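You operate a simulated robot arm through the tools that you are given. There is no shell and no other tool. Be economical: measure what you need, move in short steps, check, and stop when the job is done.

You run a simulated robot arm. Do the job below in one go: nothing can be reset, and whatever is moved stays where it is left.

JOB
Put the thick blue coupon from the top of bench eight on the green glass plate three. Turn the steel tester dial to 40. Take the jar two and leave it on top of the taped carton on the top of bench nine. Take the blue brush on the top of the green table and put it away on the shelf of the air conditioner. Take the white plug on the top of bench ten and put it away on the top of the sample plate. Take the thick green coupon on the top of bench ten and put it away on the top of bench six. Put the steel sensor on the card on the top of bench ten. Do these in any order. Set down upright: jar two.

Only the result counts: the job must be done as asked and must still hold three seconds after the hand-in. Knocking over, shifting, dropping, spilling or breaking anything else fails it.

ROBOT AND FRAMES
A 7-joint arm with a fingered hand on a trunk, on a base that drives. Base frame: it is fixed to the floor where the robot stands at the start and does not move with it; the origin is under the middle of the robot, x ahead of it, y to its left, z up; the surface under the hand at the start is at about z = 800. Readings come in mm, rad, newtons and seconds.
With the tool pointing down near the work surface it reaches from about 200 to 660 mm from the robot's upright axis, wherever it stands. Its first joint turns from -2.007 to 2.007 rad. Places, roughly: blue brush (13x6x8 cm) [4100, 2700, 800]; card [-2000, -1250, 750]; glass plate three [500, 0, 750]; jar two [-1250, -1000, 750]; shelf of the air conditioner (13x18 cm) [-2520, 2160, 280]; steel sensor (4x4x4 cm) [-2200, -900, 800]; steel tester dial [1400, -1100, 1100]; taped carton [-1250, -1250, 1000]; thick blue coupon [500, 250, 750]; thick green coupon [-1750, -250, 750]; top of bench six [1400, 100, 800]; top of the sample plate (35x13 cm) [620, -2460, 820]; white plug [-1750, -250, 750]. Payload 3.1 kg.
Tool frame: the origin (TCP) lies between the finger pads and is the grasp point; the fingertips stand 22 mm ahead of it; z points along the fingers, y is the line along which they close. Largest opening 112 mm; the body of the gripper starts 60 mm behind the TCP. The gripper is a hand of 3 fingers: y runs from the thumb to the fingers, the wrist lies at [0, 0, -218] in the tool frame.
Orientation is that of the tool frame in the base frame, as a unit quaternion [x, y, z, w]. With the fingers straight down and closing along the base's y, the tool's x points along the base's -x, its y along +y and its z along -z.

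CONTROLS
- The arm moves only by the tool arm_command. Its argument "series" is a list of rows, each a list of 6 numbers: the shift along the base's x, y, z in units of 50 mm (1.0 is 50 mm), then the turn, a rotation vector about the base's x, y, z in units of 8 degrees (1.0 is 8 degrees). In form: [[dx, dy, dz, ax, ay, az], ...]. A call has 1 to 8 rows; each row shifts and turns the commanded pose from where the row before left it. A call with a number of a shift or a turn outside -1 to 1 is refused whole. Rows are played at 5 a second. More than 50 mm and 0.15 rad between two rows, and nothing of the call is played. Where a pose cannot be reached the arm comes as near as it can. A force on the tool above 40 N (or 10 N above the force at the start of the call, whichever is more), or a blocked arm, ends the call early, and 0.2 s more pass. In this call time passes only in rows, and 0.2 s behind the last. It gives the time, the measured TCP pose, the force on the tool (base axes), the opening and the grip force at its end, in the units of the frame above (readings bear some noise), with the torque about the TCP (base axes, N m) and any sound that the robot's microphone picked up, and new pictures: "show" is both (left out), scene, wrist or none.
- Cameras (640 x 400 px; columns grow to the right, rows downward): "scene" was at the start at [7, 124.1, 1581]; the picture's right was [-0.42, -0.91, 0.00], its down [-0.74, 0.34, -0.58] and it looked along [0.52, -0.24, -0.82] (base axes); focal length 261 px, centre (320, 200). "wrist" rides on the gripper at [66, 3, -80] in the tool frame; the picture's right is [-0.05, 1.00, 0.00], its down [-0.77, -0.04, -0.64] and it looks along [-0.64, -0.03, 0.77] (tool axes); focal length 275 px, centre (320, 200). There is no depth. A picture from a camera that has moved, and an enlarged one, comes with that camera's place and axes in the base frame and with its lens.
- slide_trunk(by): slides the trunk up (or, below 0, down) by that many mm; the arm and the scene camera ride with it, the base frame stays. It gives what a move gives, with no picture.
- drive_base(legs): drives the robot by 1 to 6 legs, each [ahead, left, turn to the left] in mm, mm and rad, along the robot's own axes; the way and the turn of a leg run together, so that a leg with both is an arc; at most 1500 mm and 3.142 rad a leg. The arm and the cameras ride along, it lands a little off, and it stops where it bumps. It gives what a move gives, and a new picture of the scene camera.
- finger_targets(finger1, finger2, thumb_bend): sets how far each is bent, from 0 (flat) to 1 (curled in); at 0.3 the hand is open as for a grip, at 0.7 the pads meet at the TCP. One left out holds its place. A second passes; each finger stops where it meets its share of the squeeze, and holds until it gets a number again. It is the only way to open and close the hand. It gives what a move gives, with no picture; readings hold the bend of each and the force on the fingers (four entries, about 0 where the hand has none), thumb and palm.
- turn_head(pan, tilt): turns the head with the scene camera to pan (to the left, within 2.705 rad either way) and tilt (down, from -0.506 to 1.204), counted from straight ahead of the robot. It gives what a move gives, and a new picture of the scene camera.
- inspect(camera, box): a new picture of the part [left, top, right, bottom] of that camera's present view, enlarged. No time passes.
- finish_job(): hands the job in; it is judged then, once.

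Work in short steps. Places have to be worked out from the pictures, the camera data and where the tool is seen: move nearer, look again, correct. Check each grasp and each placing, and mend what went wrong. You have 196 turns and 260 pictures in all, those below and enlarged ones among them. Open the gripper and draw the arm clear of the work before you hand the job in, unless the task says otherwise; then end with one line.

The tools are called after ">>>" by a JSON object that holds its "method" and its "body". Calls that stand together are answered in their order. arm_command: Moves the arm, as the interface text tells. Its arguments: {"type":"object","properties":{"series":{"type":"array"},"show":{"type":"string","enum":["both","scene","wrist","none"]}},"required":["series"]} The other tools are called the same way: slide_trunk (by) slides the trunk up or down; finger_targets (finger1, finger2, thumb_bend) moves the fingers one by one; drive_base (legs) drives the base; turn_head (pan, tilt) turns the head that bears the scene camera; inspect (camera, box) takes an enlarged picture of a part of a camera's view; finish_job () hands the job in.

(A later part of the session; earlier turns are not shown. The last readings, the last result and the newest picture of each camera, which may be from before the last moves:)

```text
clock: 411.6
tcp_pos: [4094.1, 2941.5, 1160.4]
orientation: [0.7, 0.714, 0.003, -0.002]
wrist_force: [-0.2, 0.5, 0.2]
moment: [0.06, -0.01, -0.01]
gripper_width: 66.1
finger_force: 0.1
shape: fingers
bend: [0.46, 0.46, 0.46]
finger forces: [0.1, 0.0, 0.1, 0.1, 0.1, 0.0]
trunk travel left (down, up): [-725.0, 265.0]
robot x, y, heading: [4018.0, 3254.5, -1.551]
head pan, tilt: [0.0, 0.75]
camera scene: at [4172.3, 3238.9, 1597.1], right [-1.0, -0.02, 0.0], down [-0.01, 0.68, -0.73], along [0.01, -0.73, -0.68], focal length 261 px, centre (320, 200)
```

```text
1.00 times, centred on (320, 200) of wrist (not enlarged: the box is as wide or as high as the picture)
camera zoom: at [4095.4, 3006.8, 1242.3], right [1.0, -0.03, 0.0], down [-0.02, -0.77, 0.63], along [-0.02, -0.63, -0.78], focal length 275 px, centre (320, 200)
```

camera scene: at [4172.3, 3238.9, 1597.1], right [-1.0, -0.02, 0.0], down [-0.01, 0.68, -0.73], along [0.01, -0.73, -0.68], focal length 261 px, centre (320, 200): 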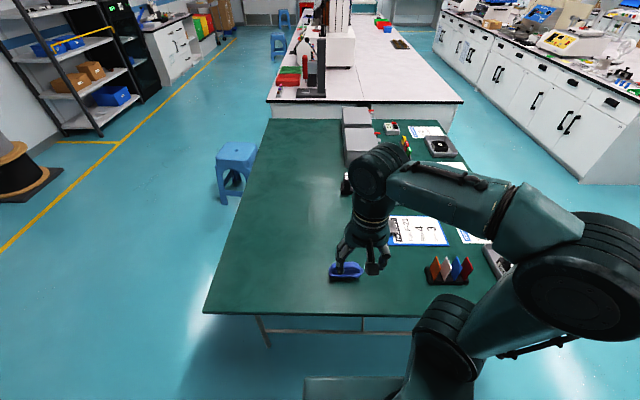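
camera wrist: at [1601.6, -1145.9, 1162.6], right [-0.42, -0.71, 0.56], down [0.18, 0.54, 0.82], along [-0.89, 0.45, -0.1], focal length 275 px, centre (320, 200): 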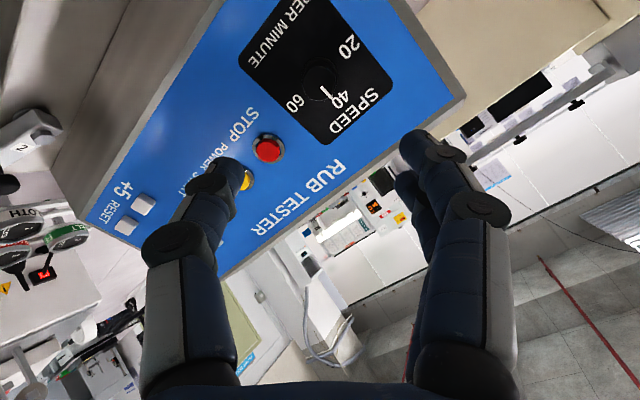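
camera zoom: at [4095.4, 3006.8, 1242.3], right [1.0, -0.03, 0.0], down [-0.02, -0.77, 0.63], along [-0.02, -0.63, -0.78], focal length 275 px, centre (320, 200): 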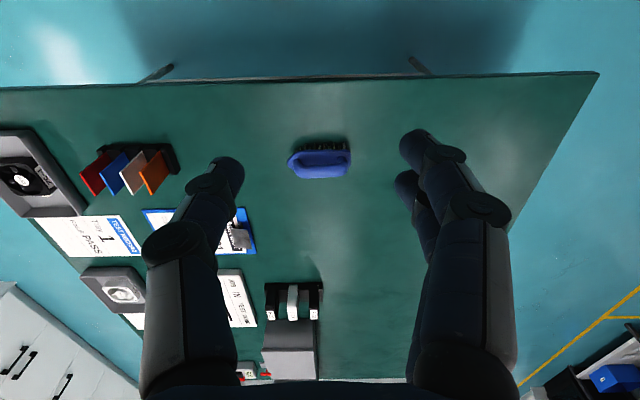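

The brush lies along x at about (4087, 2763), so I'll turn the hand 90 degrees to close across its 6 cm width and move above it.

>>> {"method": "finger_targets", "body": {"finger1": 0.3, "finger2": 0.3, "thumb_bend": 0.3}}

>>> {"method": "arm_command", "body": {"series": [[-0.02, -0.4, -0.2, 0, 0, 0.95], [-0.02, -0.4, -0.2, 0, 0, 0.95], [-0.02, -0.4, -0.2, 0, 0, 0.95], [-0.02, -0.4, -0.2, 0, 0, 0.95], [-0.02, -0.4, -0.2, 0, 0, 0.95], [-0.02, -0.4, -0.2, 0, 0, 0.95], [-0.02, -0.4, -0.2, 0, 0, 0.95], [0, -0.4, -0.2, 0, 0, 0.95]], "show": "none"}}

>>> {"method": "arm_command", "body": {"series": [[0, -0.1, -0.4, 0, 0, 0.95], [0, -0.1, -0.4, 0, 0, 0.95], [0, -0.1, -0.4, 0, 0, 0.95], [0, -0.07, -0.4, 0, 0, 0.7]], "show": "both"}}

```text
clock: 412.6
tcp_pos: [4093.1, 2942.9, 1162.0]
orientation: [0.7, 0.714, 0.003, -0.002]
wrist_force: [-0.2, -0.4, 0.2]
moment: [0.0, 0.01, 0.0]
gripper_width: 111.3
finger_force: 0.1
shape: fingers
bend: [0.3, 0.3, 0.3]
finger forces: [0.1, 0.0, 0.1, 0.0, 0.0, 0.0]
trunk travel left (down, up): [-725.0, 265.0]
robot x, y, heading: [4017.9, 3257.6, -1.554]
head pan, tilt: [0.0, 0.75]
```

```text
clock: 414.4
tcp_pos: [4086.8, 2781.0, 1080.6]
orientation: [0.241, 0.971, 0.001, -0.002]
wrist_force: [0.3, -0.2, 0.2]
moment: [0.04, 0.01, -0.01]
gripper_width: 111.3
finger_force: 0.0
shape: fingers
bend: [0.3, 0.3, 0.3]
finger forces: [0.1, 0.0, 0.1, 0.0, 0.0, 0.0]
trunk travel left (down, up): [-725.0, 265.0]
robot x, y, heading: [4015.9, 3260.4, -1.555]
head pan, tilt: [0.0, 0.75]
```

```text
clock: 415.4
tcp_pos: [4086.4, 2762.7, 1000.2]
orientation: [-0.005, 1.0, 0.0, -0.003]
wrist_force: [-0.1, 0.4, 0.7]
moment: [-0.01, 0.01, 0.0]
gripper_width: 111.2
finger_force: 0.1
shape: fingers
bend: [0.3, 0.3, 0.3]
finger forces: [0.1, 0.0, 0.0, 0.0, 0.0, 0.1]
trunk travel left (down, up): [-725.0, 265.0]
robot x, y, heading: [4018.6, 3258.6, -1.554]
head pan, tilt: [0.0, 0.75]
camera scene: at [4172.4, 3238.4, 1597.0], right [-1.0, -0.02, 0.0], down [-0.01, 0.68, -0.73], along [0.01, -0.73, -0.68], focal length 261 px, centre (320, 200)
camera wrist: at [4020.7, 2763.7, 1081.6], right [0.04, 1.0, 0.0], down [0.77, -0.03, 0.63], along [0.63, -0.02, -0.78], focal length 275 px, centre (320, 200)
```

scene: 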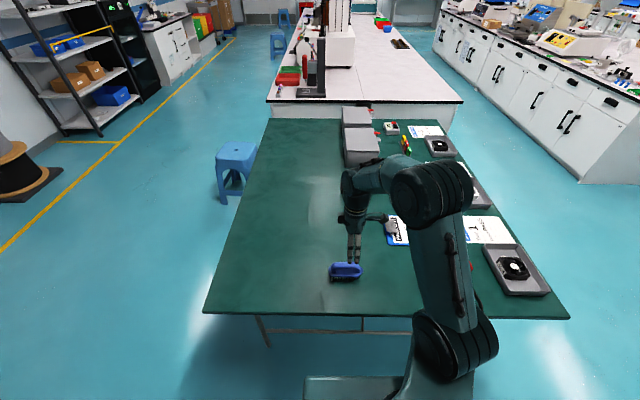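
wrist: 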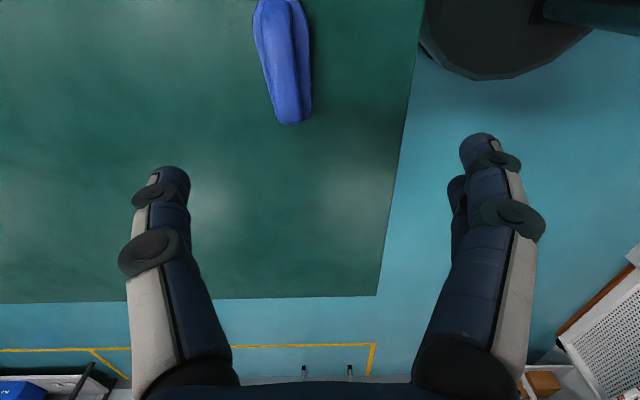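

The brush sits more toward -x and -y than I estimated. I'll shift and raise to see all of it.

>>> {"method": "arm_command", "body": {"series": [[-0.6, -0.55, 0.5, 0, 0, 0], [-0.4, 0, 0.5, 0, 0, 0]], "show": "wrist"}}

>>> {"method": "inspect", "body": {"camera": "scene", "box": [300, 230, 400, 300]}}

```text
clock: 416.1
tcp_pos: [4034.7, 2737.5, 1050.9]
orientation: [-0.003, 1.0, 0.0, -0.003]
wrist_force: [-0.2, 0.3, 0.2]
moment: [0.0, 0.01, 0.0]
gripper_width: 111.4
finger_force: 0.1
shape: fingers
bend: [0.3, 0.3, 0.3]
finger forces: [0.1, 0.1, 0.0, 0.1, 0.0, 0.1]
trunk travel left (down, up): [-725.0, 265.0]
robot x, y, heading: [4017.7, 3257.4, -1.555]
head pan, tilt: [0.0, 0.75]
camera wrist: at [3969.0, 2738.8, 1132.5], right [0.04, 1.0, 0.0], down [0.77, -0.03, 0.63], along [0.63, -0.02, -0.78], focal length 275 px, centre (320, 200)
```

wrist: 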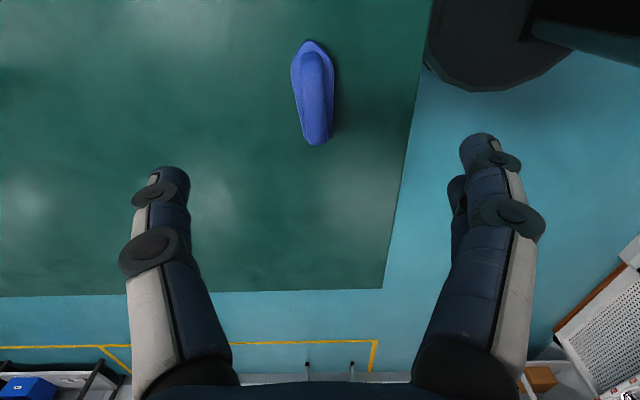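

```text
5.71 times, centred on (350, 265) of scene
camera zoom: at [4171.8, 3240.5, 1597.1], right [-1.0, -0.02, 0.0], down [-0.01, 0.68, -0.73], along [0.01, -0.73, -0.68], focal length 1493 px, centre (149, -171)
```

zoom: 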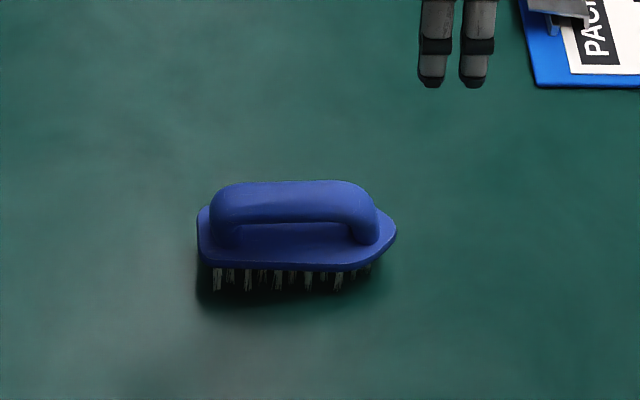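

The heights show the table top is nearer z 750, which puts the brush centre at about (4089, 2730) and its handle bar at z 815 to 830. I'll move above it.

>>> {"method": "arm_command", "body": {"series": [[0.36, -0.05, -0.87, 0, 0, 0], [0.36, -0.05, -0.87, 0, 0, 0], [0.36, -0.05, -0.87, 0, 0, 0]], "show": "both"}}

>>> {"method": "inspect", "body": {"camera": "scene", "box": [300, 230, 400, 300]}}

```text
clock: 416.9
tcp_pos: [4091.6, 2726.7, 918.9]
orientation: [-0.004, 1.0, 0.001, -0.002]
wrist_force: [0.3, -0.2, 0.0]
moment: [0.01, 0.02, -0.02]
gripper_width: 111.3
finger_force: 0.1
shape: fingers
bend: [0.3, 0.3, 0.3]
finger forces: [0.0, 0.1, 0.0, 0.1, 0.1, 0.1]
trunk travel left (down, up): [-725.0, 265.0]
robot x, y, heading: [4015.7, 3256.0, -1.558]
head pan, tilt: [0.0, 0.75]
camera scene: at [4173.3, 3237.4, 1597.0], right [-1.0, -0.02, 0.0], down [-0.01, 0.68, -0.73], along [0.01, -0.73, -0.68], focal length 261 px, centre (320, 200)
camera wrist: at [4025.3, 2728.3, 1000.9], right [0.04, 1.0, 0.0], down [0.77, -0.03, 0.63], along [0.63, -0.02, -0.78], focal length 275 px, centre (320, 200)
```

scene: 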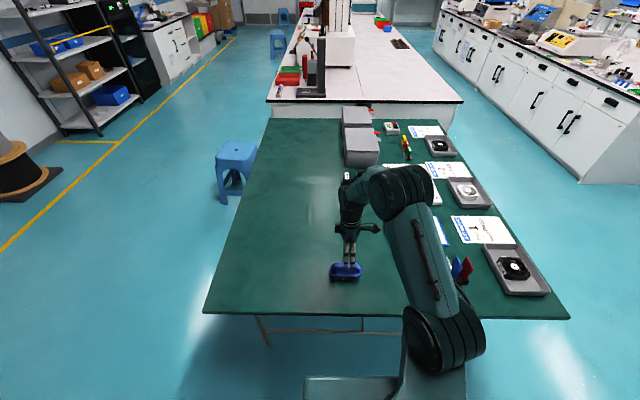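
wrist: 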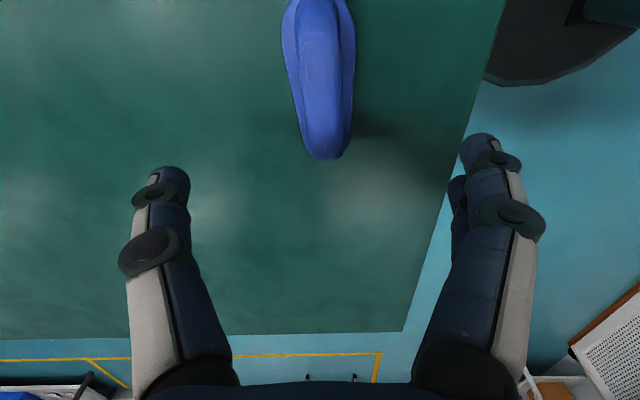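

```text
5.71 times, centred on (350, 265) of scene
camera zoom: at [4173.3, 3237.4, 1597.0], right [-1.0, -0.02, 0.0], down [-0.01, 0.68, -0.73], along [0.01, -0.73, -0.68], focal length 1493 px, centre (149, -171)
```

zoom: 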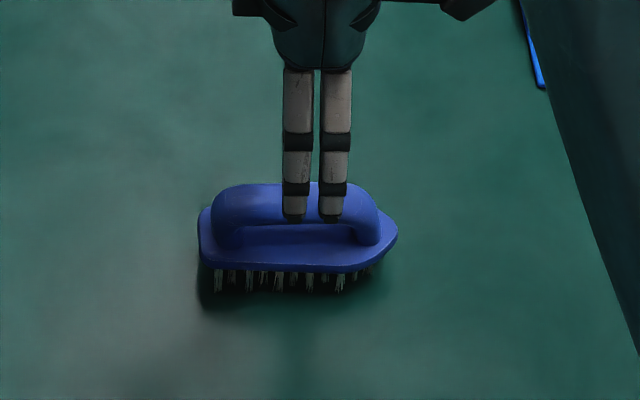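

The hand is centred over the handle. I'll descend to about z 840 and look.

>>> {"method": "arm_command", "body": {"series": [[0.03, 0.04, -0.8, 0, 0, 0], [0, 0, -0.8, 0, 0, 0]], "show": "wrist"}}

>>> {"method": "inspect", "body": {"camera": "scene", "box": [300, 230, 400, 300]}}

```text
clock: 417.4
tcp_pos: [4092.1, 2729.5, 839.2]
orientation: [-0.003, 1.0, 0.001, -0.002]
wrist_force: [-0.2, -0.8, -0.2]
moment: [0.0, 0.0, -0.01]
gripper_width: 111.2
finger_force: 0.1
shape: fingers
bend: [0.3, 0.3, 0.3]
finger forces: [0.1, 0.0, 0.0, 0.1, 0.1, 0.0]
trunk travel left (down, up): [-725.0, 265.0]
robot x, y, heading: [4017.1, 3256.2, -1.55]
head pan, tilt: [0.0, 0.75]
camera wrist: at [4025.6, 2731.6, 921.1], right [0.04, 1.0, 0.0], down [0.77, -0.03, 0.63], along [0.63, -0.02, -0.77], focal length 275 px, centre (320, 200)
```

wrist: 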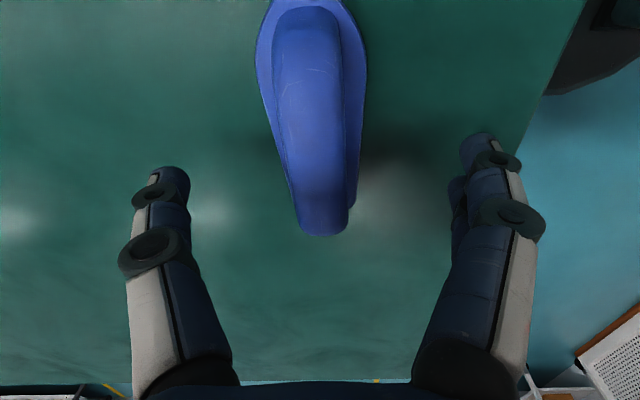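

```text
5.71 times, centred on (350, 265) of scene
camera zoom: at [4172.2, 3238.3, 1597.1], right [-1.0, -0.02, 0.0], down [-0.01, 0.68, -0.73], along [0.01, -0.73, -0.68], focal length 1493 px, centre (149, -171)
```

zoom: 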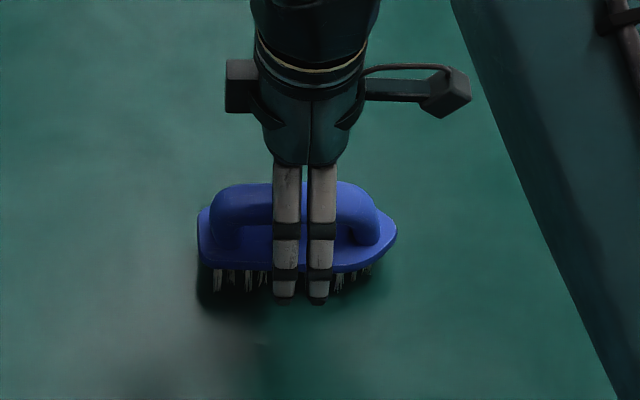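

I'll go a little lower to z 818 and look again from both cameras.

>>> {"method": "arm_command", "body": {"series": [[0, 0, -0.42, 0, 0, 0]], "show": "wrist"}}

>>> {"method": "inspect", "body": {"camera": "scene", "box": [310, 240, 380, 290]}}

```text
clock: 417.9
tcp_pos: [4091.2, 2730.7, 818.8]
orientation: [-0.003, 1.0, 0.0, -0.002]
wrist_force: [0.7, -0.8, -0.3]
moment: [0.01, 0.0, 0.01]
gripper_width: 111.5
finger_force: 0.0
shape: fingers
bend: [0.3, 0.3, 0.3]
finger forces: [0.0, 0.0, 0.1, 0.1, 0.0, 0.0]
trunk travel left (down, up): [-725.0, 265.0]
robot x, y, heading: [4018.1, 3257.5, -1.553]
head pan, tilt: [0.0, 0.75]
camera wrist: at [4025.7, 2731.4, 900.5], right [0.04, 1.0, 0.0], down [0.77, -0.03, 0.63], along [0.63, -0.02, -0.78], focal length 275 px, centre (320, 200)
```

wrist: 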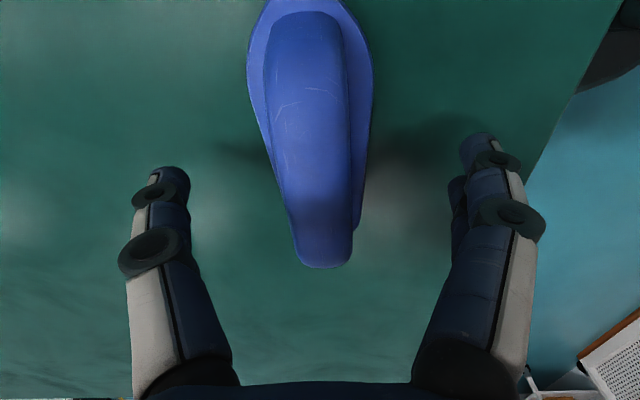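

```text
8.00 times, centred on (345, 265) of scene
camera zoom: at [4172.5, 3237.7, 1597.0], right [-1.0, -0.02, 0.0], down [-0.01, 0.68, -0.73], along [0.01, -0.73, -0.68], focal length 2090 px, centre (120, -320)
```

zoom: 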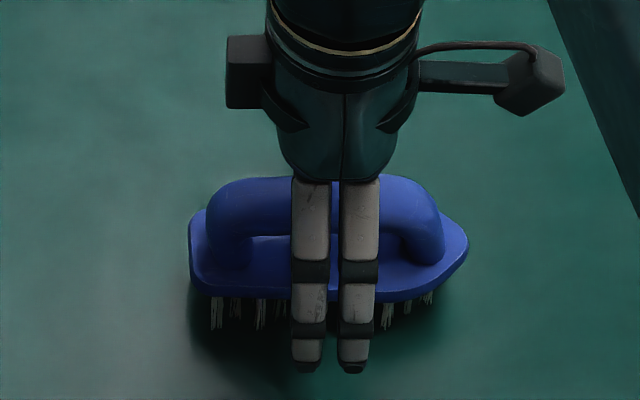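

The handle top triangulates to about z 828, so the pads are level with the bar. I'll close on it.

>>> {"method": "finger_targets", "body": {"finger1": 0.75, "finger2": 0.75, "thumb_bend": 0.75}}

>>> {"method": "inspect", "body": {"camera": "wrist", "box": [0, 0, 640, 400]}}

```text
clock: 418.9
tcp_pos: [4092.2, 2731.3, 819.3]
orientation: [-0.002, 1.0, 0.001, -0.003]
wrist_force: [0.5, 0.8, -1.1]
moment: [0.01, 0.02, -0.01]
gripper_width: 0.0
finger_force: 3.0
shape: fingers
bend: [0.74, 0.74, 0.73]
finger forces: [1.5, 1.1, 0.0, 0.0, 4.4, 0.0]
trunk travel left (down, up): [-725.0, 265.0]
robot x, y, heading: [4017.4, 3258.1, -1.558]
head pan, tilt: [0.0, 0.75]
```

```text
1.00 times, centred on (320, 200) of wrist (not enlarged: the box is as wide or as high as the picture)
camera zoom: at [4025.7, 2731.9, 901.0], right [0.04, 1.0, 0.0], down [0.77, -0.03, 0.63], along [0.63, -0.02, -0.78], focal length 275 px, centre (320, 200)
```

zoom: 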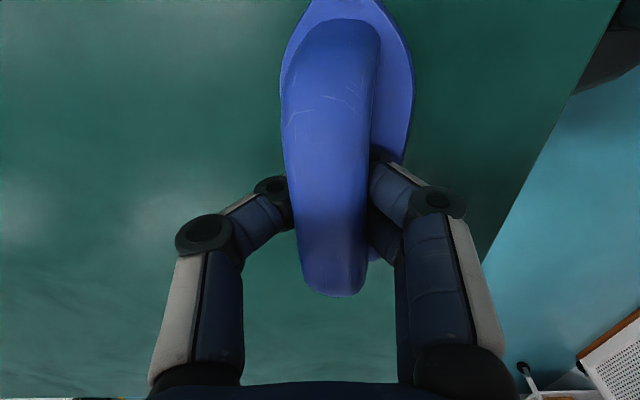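

The fingers have curled under the handle bar in a hooking hold. I'll lift gently and check.

>>> {"method": "arm_command", "body": {"series": [[0, 0, 0.3, 0, 0, 0], [0, 0, 0.6, 0, 0, 0], [0, 0, 0.9, 0, 0, 0]], "show": "both"}}

>>> {"method": "inspect", "body": {"camera": "scene", "box": [300, 200, 400, 270]}}

```text
clock: 419.6
tcp_pos: [4091.7, 2730.8, 909.8]
orientation: [-0.003, 1.0, 0.0, -0.003]
wrist_force: [0.7, -0.5, -1.3]
moment: [0.0, 0.02, 0.02]
gripper_width: 0.0
finger_force: 3.9
shape: fingers
bend: [0.74, 0.74, 0.73]
finger forces: [1.5, 1.1, 0.1, 0.0, 4.3, 0.0]
trunk travel left (down, up): [-725.0, 265.0]
robot x, y, heading: [4019.6, 3257.3, -1.555]
head pan, tilt: [0.0, 0.75]
camera scene: at [4172.0, 3240.0, 1597.0], right [-1.0, -0.02, 0.0], down [-0.01, 0.68, -0.73], along [0.01, -0.73, -0.68], focal length 261 px, centre (320, 200)
camera wrist: at [4025.9, 2733.2, 991.3], right [0.04, 1.0, 0.0], down [0.77, -0.03, 0.63], along [0.63, -0.02, -0.78], focal length 275 px, centre (320, 200)
```

scene: 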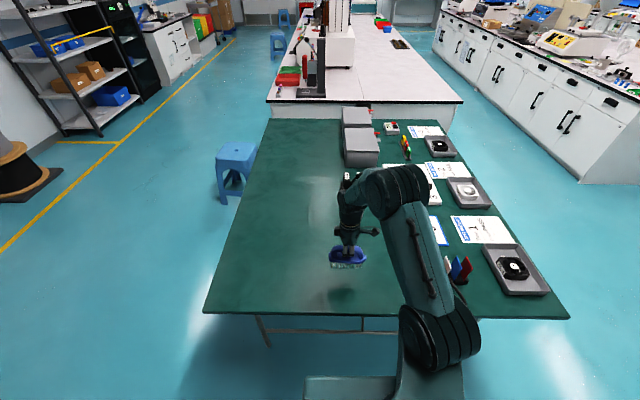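
wrist: 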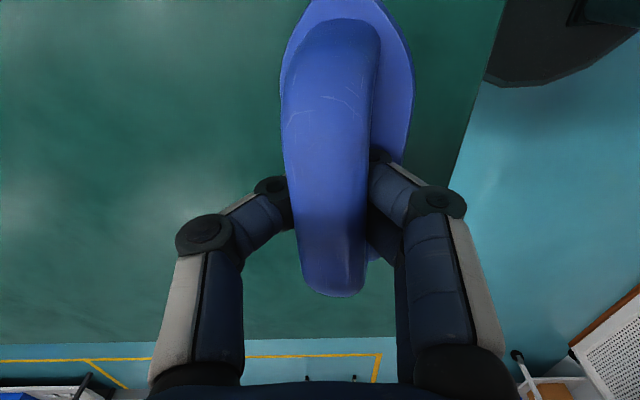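

```text
5.71 times, centred on (350, 235) of scene
camera zoom: at [4172.0, 3240.0, 1597.0], right [-1.0, -0.02, 0.0], down [-0.01, 0.68, -0.73], along [0.01, -0.73, -0.68], focal length 1493 px, centre (149, 0)
```

zoom: 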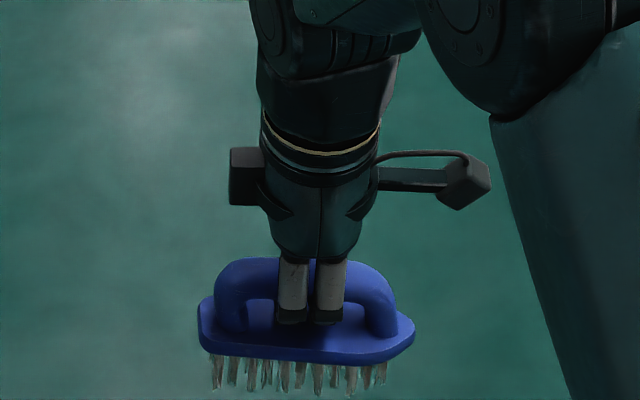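

The brush hangs level in the hand. I'll raise and retract the arm, then drive the long route back around the south end toward the air conditioner.

>>> {"method": "arm_command", "body": {"series": [[0, 0.6, 0.72, 0, 0, 0], [0, 0.6, 0.72, 0, 0, 0], [0, 0.6, 0.72, 0, 0, 0], [0, 0.6, 0.72, 0, 0, 0], [0, 0.6, 0.72, 0, 0, 0], [0, 0.6, 0.72, 0, 0, 0], [0, 0.6, 0.5, 0, 0, 0]], "show": "none"}}

>>> {"method": "drive_base", "body": {"legs": [[0, 0, 1.555], [-1500, 0, 0], [-150, 0, 0], [0, -1450, 0], [0, -1450, 0], [0, -1450, 0]]}}

>>> {"method": "inspect", "body": {"camera": "wrist", "box": [0, 0, 640, 400]}}

```text
clock: 421.2
tcp_pos: [4091.3, 2941.7, 1151.1]
orientation: [-0.003, 1.0, -0.001, -0.002]
wrist_force: [-0.6, 0.9, -1.6]
moment: [-0.05, -0.02, 0.01]
gripper_width: 0.0
finger_force: 3.2
shape: fingers
bend: [0.74, 0.74, 0.73]
finger forces: [1.3, 0.9, 0.0, 0.0, 4.4, 0.0]
trunk travel left (down, up): [-725.0, 265.0]
robot x, y, heading: [4017.8, 3256.3, -1.552]
head pan, tilt: [0.0, 0.75]
```

```text
clock: 454.0
tcp_pos: [2702.0, -1025.5, 1150.8]
orientation: [0.708, -0.706, 0.0, 0.002]
wrist_force: [0.3, 1.3, -1.2]
moment: [0.02, -0.03, 0.0]
gripper_width: 0.0
finger_force: 3.2
shape: fingers
bend: [0.74, 0.74, 0.73]
finger forces: [1.2, 0.9, 0.0, 0.1, 4.3, 0.1]
trunk travel left (down, up): [-725.0, 265.0]
robot x, y, heading: [2383.4, -1102.3, 0.013]
head pan, tilt: [0.0, 0.75]
camera scene: at [2405.8, -944.9, 1597.1], right [0.01, -1.0, 0.0], down [-0.68, -0.01, -0.73], along [0.73, 0.01, -0.68], focal length 261 px, centre (320, 200)
```

scene: 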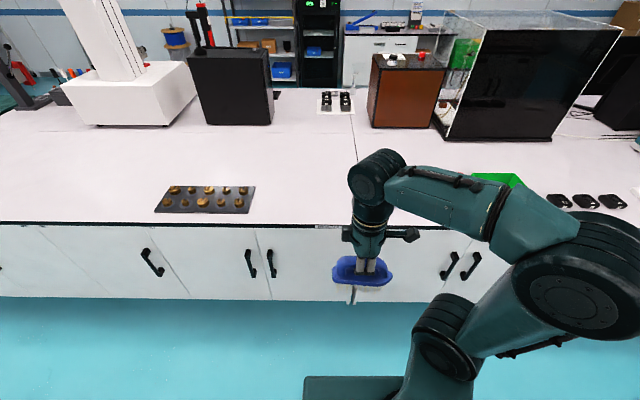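

```text
1.00 times, centred on (320, 200) of wrist (not enlarged: the box is as wide or as high as the picture)
camera zoom: at [2698.5, -1091.9, 1231.8], right [-1.0, 0.04, 0.0], down [0.03, 0.77, 0.63], along [0.03, 0.63, -0.78], focal length 275 px, centre (320, 200)
```

zoom: 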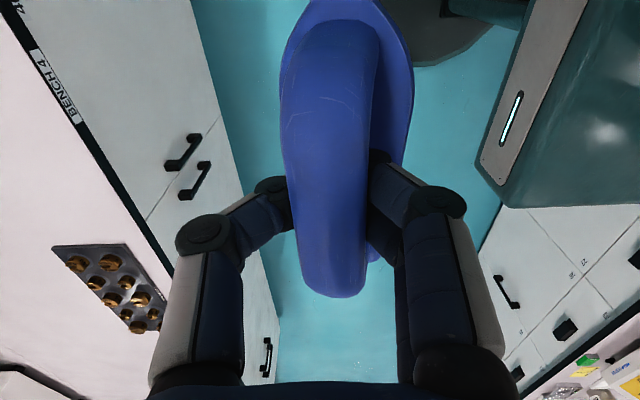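

The brush is secure, so I'll continue round the south end.

>>> {"method": "drive_base", "body": {"legs": [[0, -1450, -0.013], [0, -1500, 0], [-1400, 0, 0], [-1350, 0, 0], [0, 1450, 0], [0, 1450, 0]]}}

```text
clock: 494.7
tcp_pos: [1.4, -1070.4, 1150.8]
orientation: [-0.699, 0.716, -0.001, -0.002]
wrist_force: [0.6, -0.3, -0.7]
moment: [-0.01, -0.04, -0.02]
gripper_width: 0.1
finger_force: 3.0
shape: fingers
bend: [0.74, 0.74, 0.73]
finger forces: [1.2, 0.9, 0.0, 0.0, 4.0, 0.0]
trunk travel left (down, up): [-725.0, 265.0]
robot x, y, heading: [-321.2, -1133.7, -0.013]
head pan, tilt: [0.0, 0.75]
camera scene: at [-290.9, -981.7, 1597.0], right [-0.01, -1.0, 0.0], down [-0.68, 0.01, -0.73], along [0.73, -0.01, -0.68], focal length 261 px, centre (320, 200)
```

scene: 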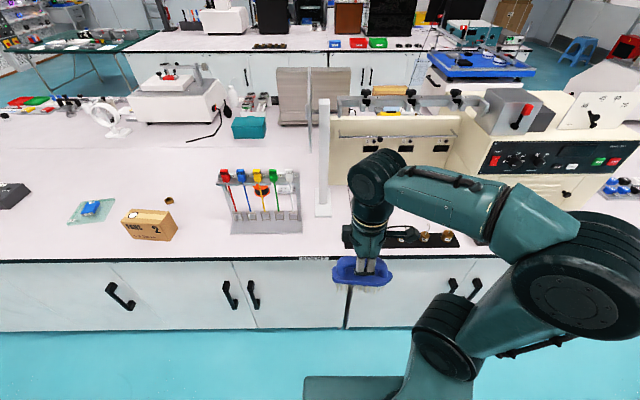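

>>> {"method": "drive_base", "body": {"legs": [[0, 1450, 0.013], [0, 700, 0], [-1000, 0, 0], [0, 0, 2.356]]}}

>>> {"method": "turn_head", "body": {"pan": 0.3, "tilt": 0.55}}

```text
clock: 515.8
tcp_pos: [-1559.4, 1224.9, 1150.7]
orientation: [0.931, 0.365, 0.003, 0.0]
wrist_force: [-0.3, 0.2, -0.7]
moment: [0.0, 0.04, 0.01]
gripper_width: 0.0
finger_force: 1.0
shape: fingers
bend: [0.74, 0.74, 0.73]
finger forces: [1.0, 0.8, 0.0, 0.0, 0.9, 0.0]
trunk travel left (down, up): [-725.0, 265.0]
robot x, y, heading: [-1291.8, 1039.1, 2.33]
head pan, tilt: [0.0, 0.75]
camera scene: at [-1416.8, 953.6, 1597.0], right [0.73, 0.69, 0.0], down [0.47, -0.5, -0.73], along [-0.5, 0.53, -0.68], focal length 261 px, centre (320, 200)
```

scene: 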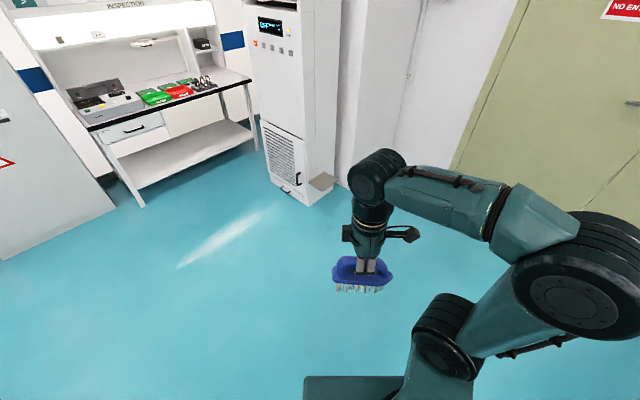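

```text
clock: 516.6
tcp_pos: [-1559.6, 1225.2, 1150.7]
orientation: [0.932, 0.364, 0.002, 0.0]
wrist_force: [0.4, -0.1, -1.3]
moment: [0.03, 0.02, 0.01]
gripper_width: 0.0
finger_force: 1.7
shape: fingers
bend: [0.74, 0.74, 0.73]
finger forces: [1.1, 0.8, 0.1, 0.0, 0.9, 0.0]
trunk travel left (down, up): [-725.0, 265.0]
robot x, y, heading: [-1290.1, 1041.3, 2.324]
head pan, tilt: [0.3, 0.55]
camera scene: at [-1438.0, 937.7, 1614.4], right [0.49, 0.87, 0.0], down [0.46, -0.26, -0.85], along [-0.74, 0.42, -0.52], focal length 261 px, centre (320, 200)
```

scene: 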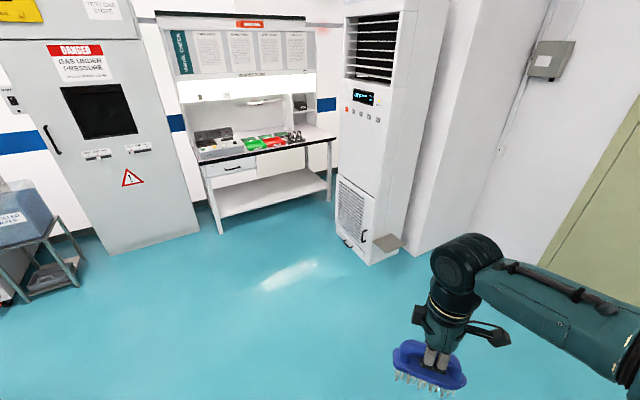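

A small tan shelf is mounted low on the air conditioner's side. I'll zoom in.

>>> {"method": "inspect", "body": {"camera": "scene", "box": [320, 160, 440, 280]}}

```text
3.33 times, centred on (380, 220) of scene
camera zoom: at [-1438.0, 937.7, 1614.4], right [0.49, 0.87, 0.0], down [0.46, -0.26, -0.85], along [-0.74, 0.42, -0.52], focal length 871 px, centre (120, 133)
```

zoom: 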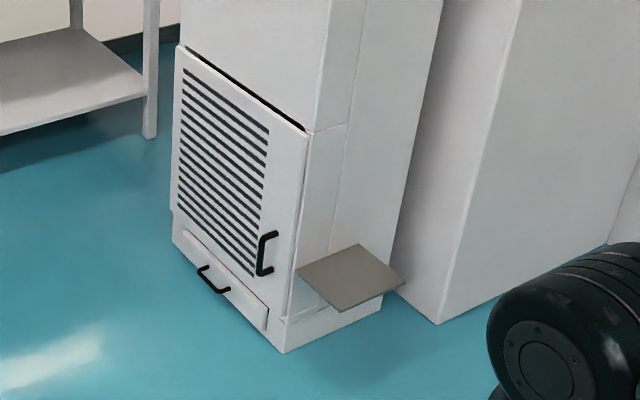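

The shelf plate spans about x -2590 to -2440 and y 2073 to 2262, with open air above. I'll line up facing -x with the brush along y and drive up.

>>> {"method": "drive_base", "body": {"legs": [[0, 0, 0.817], [0, -1120, 0], [560, 0, 0]]}}

>>> {"method": "turn_head", "body": {"pan": 0.1, "tilt": 1.0}}

>>> {"method": "inspect", "body": {"camera": "wrist", "box": [0, 0, 640, 400]}}

```text
clock: 527.2
tcp_pos: [-2172.4, 2076.3, 1150.0]
orientation: [0.709, 0.705, 0.002, -0.001]
wrist_force: [-0.8, -1.3, -1.4]
moment: [0.0, -0.01, -0.01]
gripper_width: 0.0
finger_force: 1.6
shape: fingers
bend: [0.74, 0.74, 0.73]
finger forces: [1.0, 0.6, 0.0, 0.0, 0.9, 0.1]
trunk travel left (down, up): [-725.0, 265.0]
robot x, y, heading: [-1853.9, 2143.8, -3.136]
head pan, tilt: [0.3, 0.55]
camera scene: at [-1878.1, 1968.8, 1614.4], right [-0.3, 0.95, 0.0], down [0.5, 0.16, -0.85], along [-0.81, -0.26, -0.52], focal length 261 px, centre (320, 200)
```

scene: 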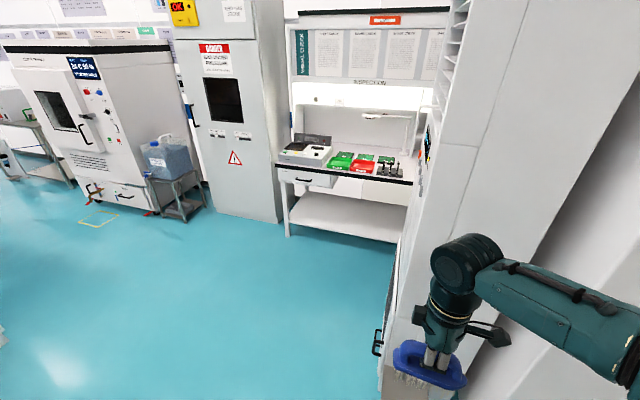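

```text
clock: 528.1
tcp_pos: [-2171.8, 2076.3, 1150.5]
orientation: [0.709, 0.705, 0.002, -0.001]
wrist_force: [0.3, -0.5, -1.5]
moment: [0.0, 0.0, 0.04]
gripper_width: 0.0
finger_force: 1.3
shape: fingers
bend: [0.74, 0.74, 0.73]
finger forces: [1.1, 0.7, 0.1, 0.1, 0.9, 0.1]
trunk travel left (down, up): [-725.0, 265.0]
robot x, y, heading: [-1854.5, 2150.3, -3.138]
head pan, tilt: [0.099, 1.0]
camera scene: at [-1861.2, 1988.5, 1578.0], right [-0.1, 0.99, 0.0], down [0.84, 0.09, -0.54], along [-0.54, -0.06, -0.84], focal length 261 px, centre (320, 200)
```

scene: 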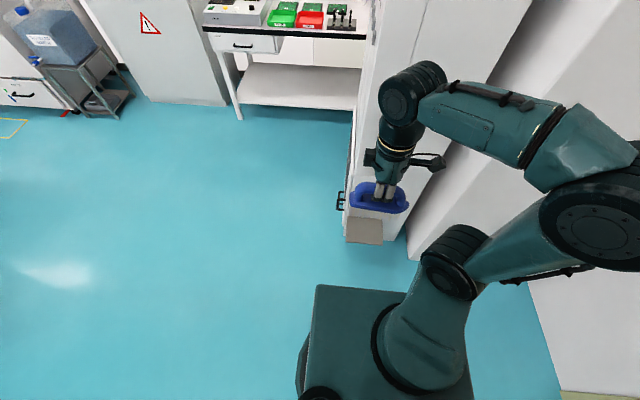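

```text
1.00 times, centred on (320, 200) of wrist (not enlarged: the box is as wide or as high as the picture)
camera zoom: at [-2169.2, 2140.8, 1231.8], right [1.0, -0.05, 0.0], down [-0.04, -0.77, 0.63], along [-0.03, -0.63, -0.78], focal length 275 px, centre (320, 200)
```

zoom: 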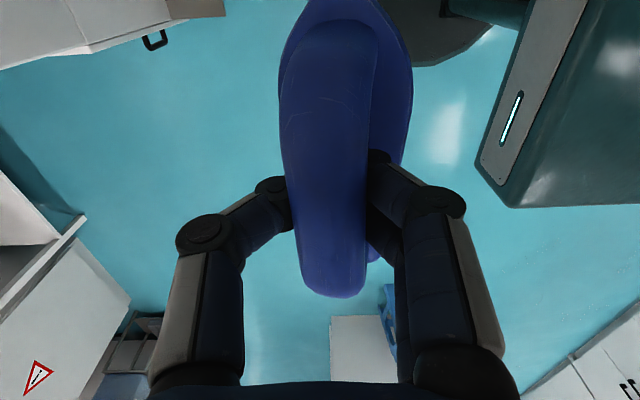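

The shelf is visible beyond the brush. I'll zoom to measure it from here.

>>> {"method": "inspect", "body": {"camera": "scene", "box": [320, 180, 440, 270]}}

```text
4.44 times, centred on (380, 225) of scene
camera zoom: at [-1861.2, 1988.5, 1578.0], right [-0.1, 0.99, 0.0], down [0.84, 0.09, -0.54], along [-0.54, -0.06, -0.84], focal length 1161 px, centre (53, 89)
```

zoom: 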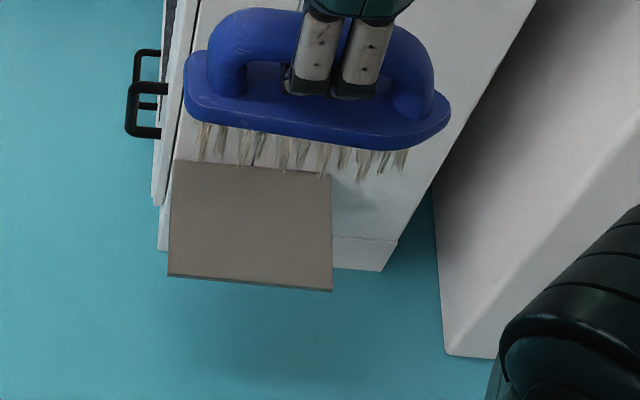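

Triangulating, the shelf top is near z 295, over x -2593 to -2432 and y 2058 to 2255. I'll drive 140 mm closer and lower the trunk 490 mm.

>>> {"method": "drive_base", "body": {"legs": [[140, 0, -0.004]]}}

>>> {"method": "slide_trunk", "body": {"by": -490}}

>>> {"method": "turn_head", "body": {"pan": 0.1, "tilt": 0.85}}

```text
clock: 529.5
tcp_pos: [-2314.7, 2077.6, 1149.8]
orientation: [0.71, 0.704, 0.002, -0.001]
wrist_force: [0.2, 0.1, -2.3]
moment: [0.04, 0.0, 0.02]
gripper_width: 0.0
finger_force: 1.7
shape: fingers
bend: [0.74, 0.74, 0.73]
finger forces: [1.0, 0.6, 0.0, 0.0, 0.8, 0.0]
trunk travel left (down, up): [-725.0, 265.0]
robot x, y, heading: [-1992.2, 2149.2, -3.141]
head pan, tilt: [0.099, 1.0]
camera scene: at [-2002.9, 1988.2, 1577.9], right [-0.1, 0.99, 0.0], down [0.84, 0.08, -0.54], along [-0.54, -0.05, -0.84], focal length 261 px, centre (320, 200)
```

scene: 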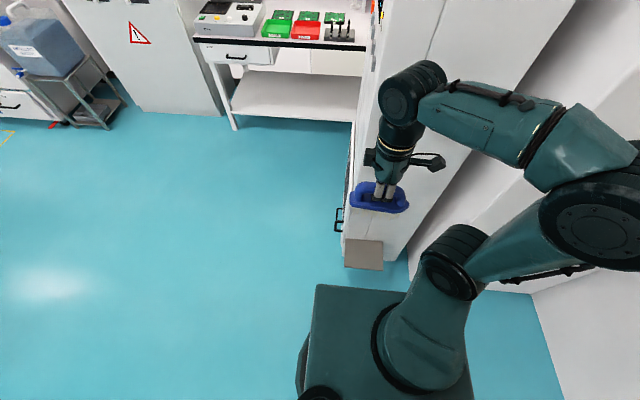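

```text
refused: -490 is not a number from -400 to 400
```

```text
clock: 530.2
tcp_pos: [-2311.9, 2076.4, 1150.3]
orientation: [0.71, 0.704, 0.002, -0.001]
wrist_force: [-0.6, 0.4, -1.6]
moment: [-0.03, 0.02, 0.0]
gripper_width: 0.1
finger_force: 1.4
shape: fingers
bend: [0.74, 0.74, 0.73]
finger forces: [1.0, 0.7, 0.1, 0.1, 0.9, 0.1]
trunk travel left (down, up): [-725.0, 265.0]
robot x, y, heading: [-1992.3, 2149.2, -3.138]
head pan, tilt: [0.099, 0.85]
camera scene: at [-2010.0, 1987.4, 1589.0], right [-0.1, 0.99, 0.0], down [0.75, 0.08, -0.66], along [-0.66, -0.07, -0.75], focal length 261 px, centre (320, 200)
```

scene: 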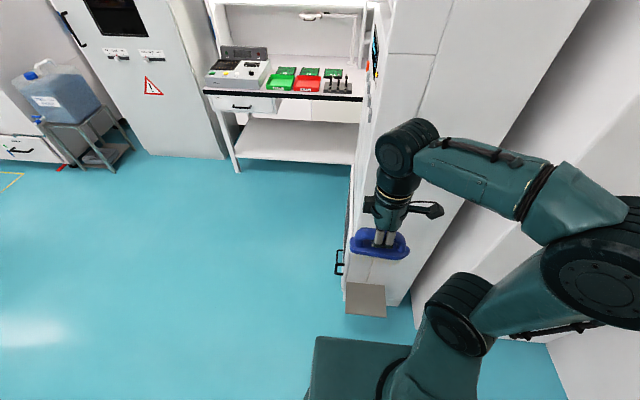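

The trunk slides at most 400 at a time, so I'll do it in two steps.

>>> {"method": "slide_trunk", "body": {"by": -400}}

>>> {"method": "slide_trunk", "body": {"by": -100}}

>>> {"method": "inspect", "body": {"camera": "scene", "box": [280, 160, 480, 360]}}

```text
clock: 534.0
tcp_pos: [-2312.7, 2076.9, 750.4]
orientation: [0.71, 0.704, 0.003, -0.001]
wrist_force: [0.2, 0.1, -1.5]
moment: [-0.02, -0.02, 0.0]
gripper_width: 0.0
finger_force: 1.7
shape: fingers
bend: [0.74, 0.74, 0.73]
finger forces: [1.0, 0.7, 0.0, 0.1, 0.9, 0.0]
trunk travel left (down, up): [-325.0, 665.0]
robot x, y, heading: [-1992.3, 2146.4, -3.144]
head pan, tilt: [0.099, 0.85]
```

```text
clock: 535.3
tcp_pos: [-2312.2, 2076.5, 649.5]
orientation: [0.71, 0.704, 0.003, -0.001]
wrist_force: [-0.5, 0.0, -1.0]
moment: [-0.01, 0.05, 0.0]
gripper_width: 0.1
finger_force: 1.4
shape: fingers
bend: [0.74, 0.74, 0.73]
finger forces: [0.9, 0.6, 0.0, 0.1, 1.0, 0.0]
trunk travel left (down, up): [-225.0, 765.0]
robot x, y, heading: [-1992.2, 2144.5, -3.141]
head pan, tilt: [0.099, 0.85]
```

```text
2.00 times, centred on (380, 260) of scene
camera zoom: at [-2010.2, 1987.4, 1089.1], right [-0.1, 0.99, 0.0], down [0.75, 0.08, -0.66], along [-0.66, -0.07, -0.75], focal length 523 px, centre (200, 80)
```

zoom: 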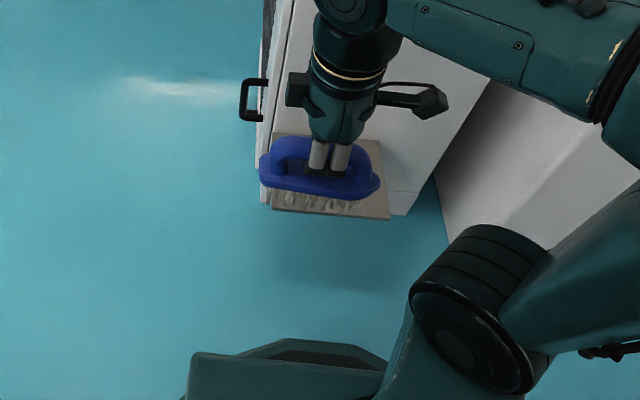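

The shelf estimate is consistent. I'll move the brush over the shelf centre at this height.

>>> {"method": "arm_command", "body": {"series": [[-0.78, 0.336, 0, 0, 0, 0], [-0.78, 0.336, 0, 0, 0, 0], [-0.78, 0.336, 0, 0, 0, 0], [-0.78, 0.336, 0, 0, 0, 0], [-0.78, 0.336, 0, 0, 0, 0], [0, 0, -0.9, 0, 0, 0], [0, 0, -0.9, 0, 0, 0], [0, 0, -0.9, 0, 0, 0]], "show": "both"}}

>>> {"method": "inspect", "body": {"camera": "scene", "box": [300, 120, 460, 240]}}

```text
clock: 537.1
tcp_pos: [-2506.7, 2160.2, 512.7]
orientation: [0.71, 0.704, 0.003, -0.001]
wrist_force: [-1.1, -0.6, -2.0]
moment: [-0.03, 0.03, 0.01]
gripper_width: 0.0
finger_force: 0.8
shape: fingers
bend: [0.74, 0.74, 0.73]
finger forces: [1.0, 0.6, 0.0, 0.1, 0.9, 0.0]
trunk travel left (down, up): [-225.0, 765.0]
robot x, y, heading: [-1999.6, 2145.6, -3.138]
head pan, tilt: [0.099, 0.85]
camera scene: at [-2010.3, 1987.4, 1089.1], right [-0.1, 0.99, 0.0], down [0.75, 0.08, -0.66], along [-0.66, -0.07, -0.75], focal length 261 px, centre (320, 200)
camera wrist: at [-2504.6, 2225.9, 595.8], right [1.0, -0.06, 0.0], down [-0.04, -0.77, 0.63], along [-0.03, -0.63, -0.78], focal length 275 px, centre (320, 200)
```

scene: 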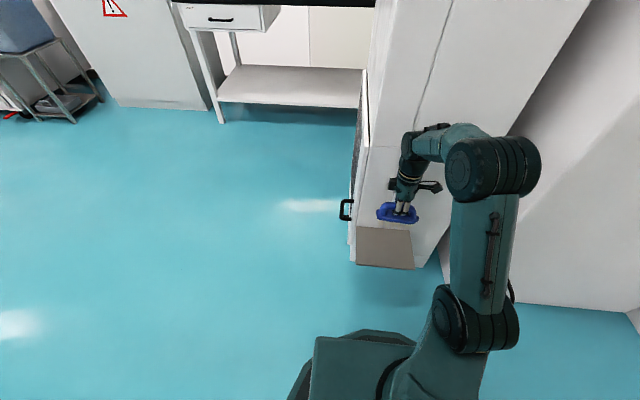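
wrist: 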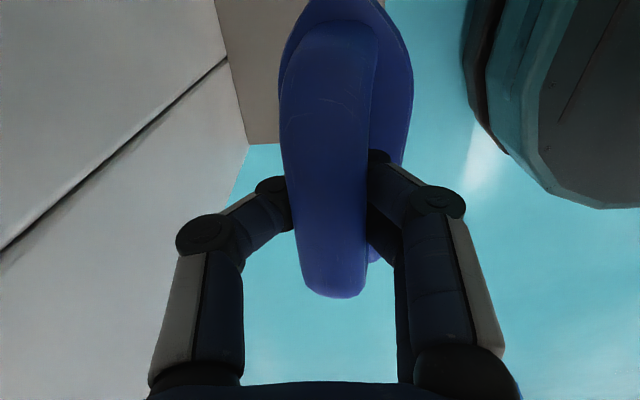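

```text
3.33 times, centred on (380, 180) of scene
camera zoom: at [-2010.3, 1987.4, 1089.1], right [-0.1, 0.99, 0.0], down [0.75, 0.08, -0.66], along [-0.66, -0.07, -0.75], focal length 871 px, centre (120, 267)
```

zoom: 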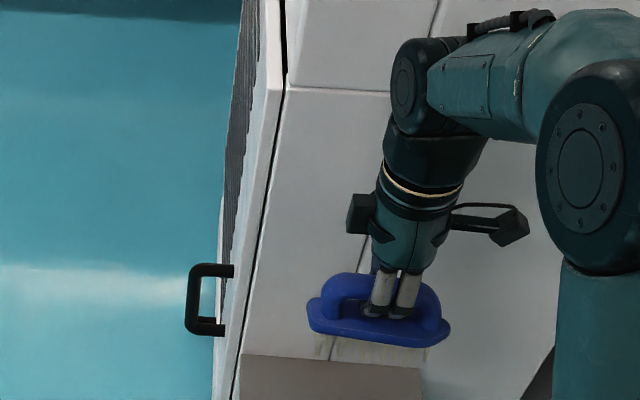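

The brush is well inside the shelf outline. I'll lower it to just above the shelf and look.

>>> {"method": "arm_command", "body": {"series": [[0, 0, -0.8, 0, 0, 0], [0, 0, -0.8, 0, 0, 0], [0, 0, -0.7, 0, 0, 0]], "show": "scene"}}

>>> {"method": "inspect", "body": {"camera": "scene", "box": [320, 180, 440, 280]}}

```text
clock: 537.9
tcp_pos: [-2507.0, 2160.2, 401.0]
orientation: [0.71, 0.704, 0.001, -0.001]
wrist_force: [0.2, -0.5, -1.2]
moment: [0.01, 0.0, 0.01]
gripper_width: 0.0
finger_force: 0.9
shape: fingers
bend: [0.74, 0.74, 0.73]
finger forces: [1.0, 0.7, 0.0, 0.0, 1.0, 0.1]
trunk travel left (down, up): [-225.0, 765.0]
robot x, y, heading: [-1994.2, 2147.4, -3.14]
head pan, tilt: [0.099, 0.85]
camera scene: at [-2010.3, 1987.4, 1089.1], right [-0.1, 0.99, 0.0], down [0.75, 0.08, -0.66], along [-0.66, -0.07, -0.75], focal length 261 px, centre (320, 200)
```

scene: 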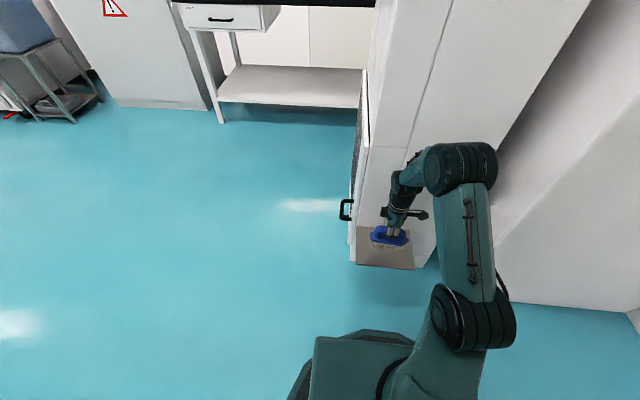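

```text
4.00 times, centred on (380, 230) of scene
camera zoom: at [-2010.3, 1987.4, 1089.1], right [-0.1, 0.99, 0.0], down [0.75, 0.08, -0.66], along [-0.66, -0.07, -0.75], focal length 1045 px, centre (80, 80)
```

zoom: 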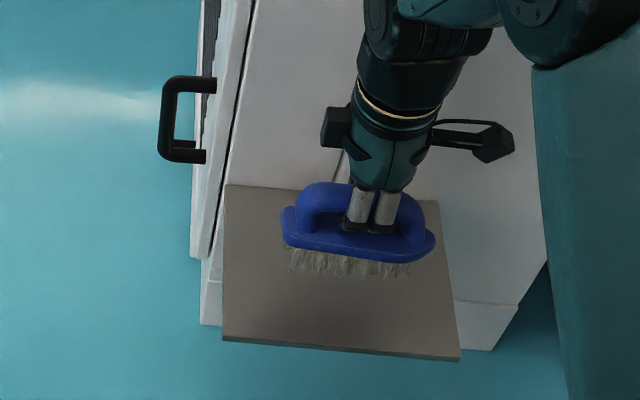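

It's well placed over the shelf. I'll lower it to contact in small steps.

>>> {"method": "arm_command", "body": {"series": [[0, 0, -0.4, 0, 0, 0], [0, 0, -0.3, 0, 0, 0]], "show": "none"}}

>>> {"method": "arm_command", "body": {"series": [[0, 0, -0.12, 0, 0, 0]], "show": "none"}}

>>> {"method": "arm_command", "body": {"series": [[0, 0, -0.1, 0, 0, 0]], "show": "scene"}}

```text
clock: 538.5
tcp_pos: [-2505.8, 2159.8, 364.3]
orientation: [0.71, 0.704, 0.003, -0.001]
wrist_force: [-0.3, -0.5, -1.1]
moment: [0.01, 0.02, -0.03]
gripper_width: 0.0
finger_force: 1.1
shape: fingers
bend: [0.74, 0.74, 0.73]
finger forces: [0.9, 0.8, 0.0, 0.1, 1.0, 0.1]
trunk travel left (down, up): [-225.0, 765.0]
robot x, y, heading: [-1993.4, 2148.1, -3.141]
head pan, tilt: [0.099, 0.85]
```

```text
clock: 538.9
tcp_pos: [-2506.8, 2159.8, 359.8]
orientation: [0.71, 0.704, 0.003, 0.0]
wrist_force: [-0.5, 0.2, -1.0]
moment: [0.01, 0.02, -0.02]
gripper_width: 0.1
finger_force: 1.8
shape: fingers
bend: [0.74, 0.74, 0.73]
finger forces: [0.9, 0.7, 0.1, 0.0, 0.9, 0.0]
trunk travel left (down, up): [-225.0, 765.0]
robot x, y, heading: [-1995.1, 2145.9, -3.142]
head pan, tilt: [0.099, 0.85]
```

```text
clock: 539.3
tcp_pos: [-2506.9, 2161.0, 354.6]
orientation: [0.711, 0.703, 0.002, -0.002]
wrist_force: [-0.6, 0.4, -1.0]
moment: [0.0, 0.01, 0.03]
gripper_width: 0.0
finger_force: 0.4
shape: fingers
bend: [0.74, 0.74, 0.73]
finger forces: [0.9, 0.7, 0.0, 0.1, 0.9, 0.0]
trunk travel left (down, up): [-225.0, 765.0]
robot x, y, heading: [-1989.9, 2146.2, -3.142]
head pan, tilt: [0.099, 0.85]
camera scene: at [-2010.3, 1987.4, 1089.0], right [-0.1, 0.99, 0.0], down [0.75, 0.08, -0.66], along [-0.66, -0.07, -0.75], focal length 261 px, centre (320, 200)
```

scene: 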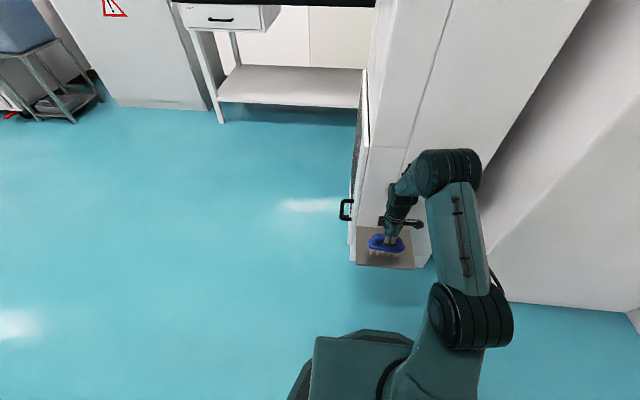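

>>> {"method": "arm_command", "body": {"series": [[0, 0, -0.1, 0, 0, 0]], "show": "none"}}

>>> {"method": "arm_command", "body": {"series": [[0, 0, -0.1, 0, 0, 0]], "show": "none"}}

>>> {"method": "inspect", "body": {"camera": "scene", "box": [340, 210, 430, 280]}}

```text
clock: 539.7
tcp_pos: [-2507.1, 2161.8, 349.0]
orientation: [0.71, 0.704, 0.003, -0.001]
wrist_force: [-0.3, 0.5, -0.2]
moment: [-0.01, 0.02, 0.01]
gripper_width: 0.1
finger_force: 1.2
shape: fingers
bend: [0.74, 0.74, 0.73]
finger forces: [0.9, 0.7, 0.1, 0.1, 0.8, 0.1]
trunk travel left (down, up): [-225.0, 765.0]
robot x, y, heading: [-1995.3, 2147.1, -3.142]
head pan, tilt: [0.099, 0.85]
```

```text
clock: 540.1
tcp_pos: [-2507.4, 2161.5, 343.9]
orientation: [0.71, 0.704, 0.002, -0.002]
wrist_force: [0.7, 0.2, -1.4]
moment: [0.03, 0.01, -0.02]
gripper_width: 0.0
finger_force: 1.4
shape: fingers
bend: [0.74, 0.74, 0.73]
finger forces: [0.9, 0.7, 0.1, 0.0, 0.9, 0.0]
trunk travel left (down, up): [-225.0, 765.0]
robot x, y, heading: [-1997.0, 2144.8, -3.14]
head pan, tilt: [0.099, 0.85]
```

```text
5.71 times, centred on (385, 245) of scene
camera zoom: at [-2010.3, 1987.4, 1089.0], right [-0.1, 0.99, 0.0], down [0.75, 0.08, -0.66], along [-0.66, -0.07, -0.75], focal length 1493 px, centre (-51, -57)
```

zoom: 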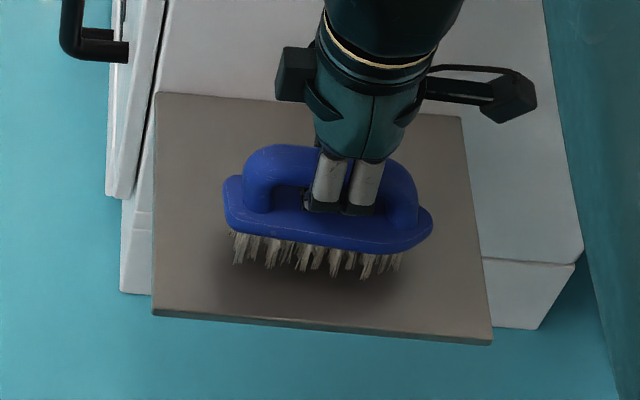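

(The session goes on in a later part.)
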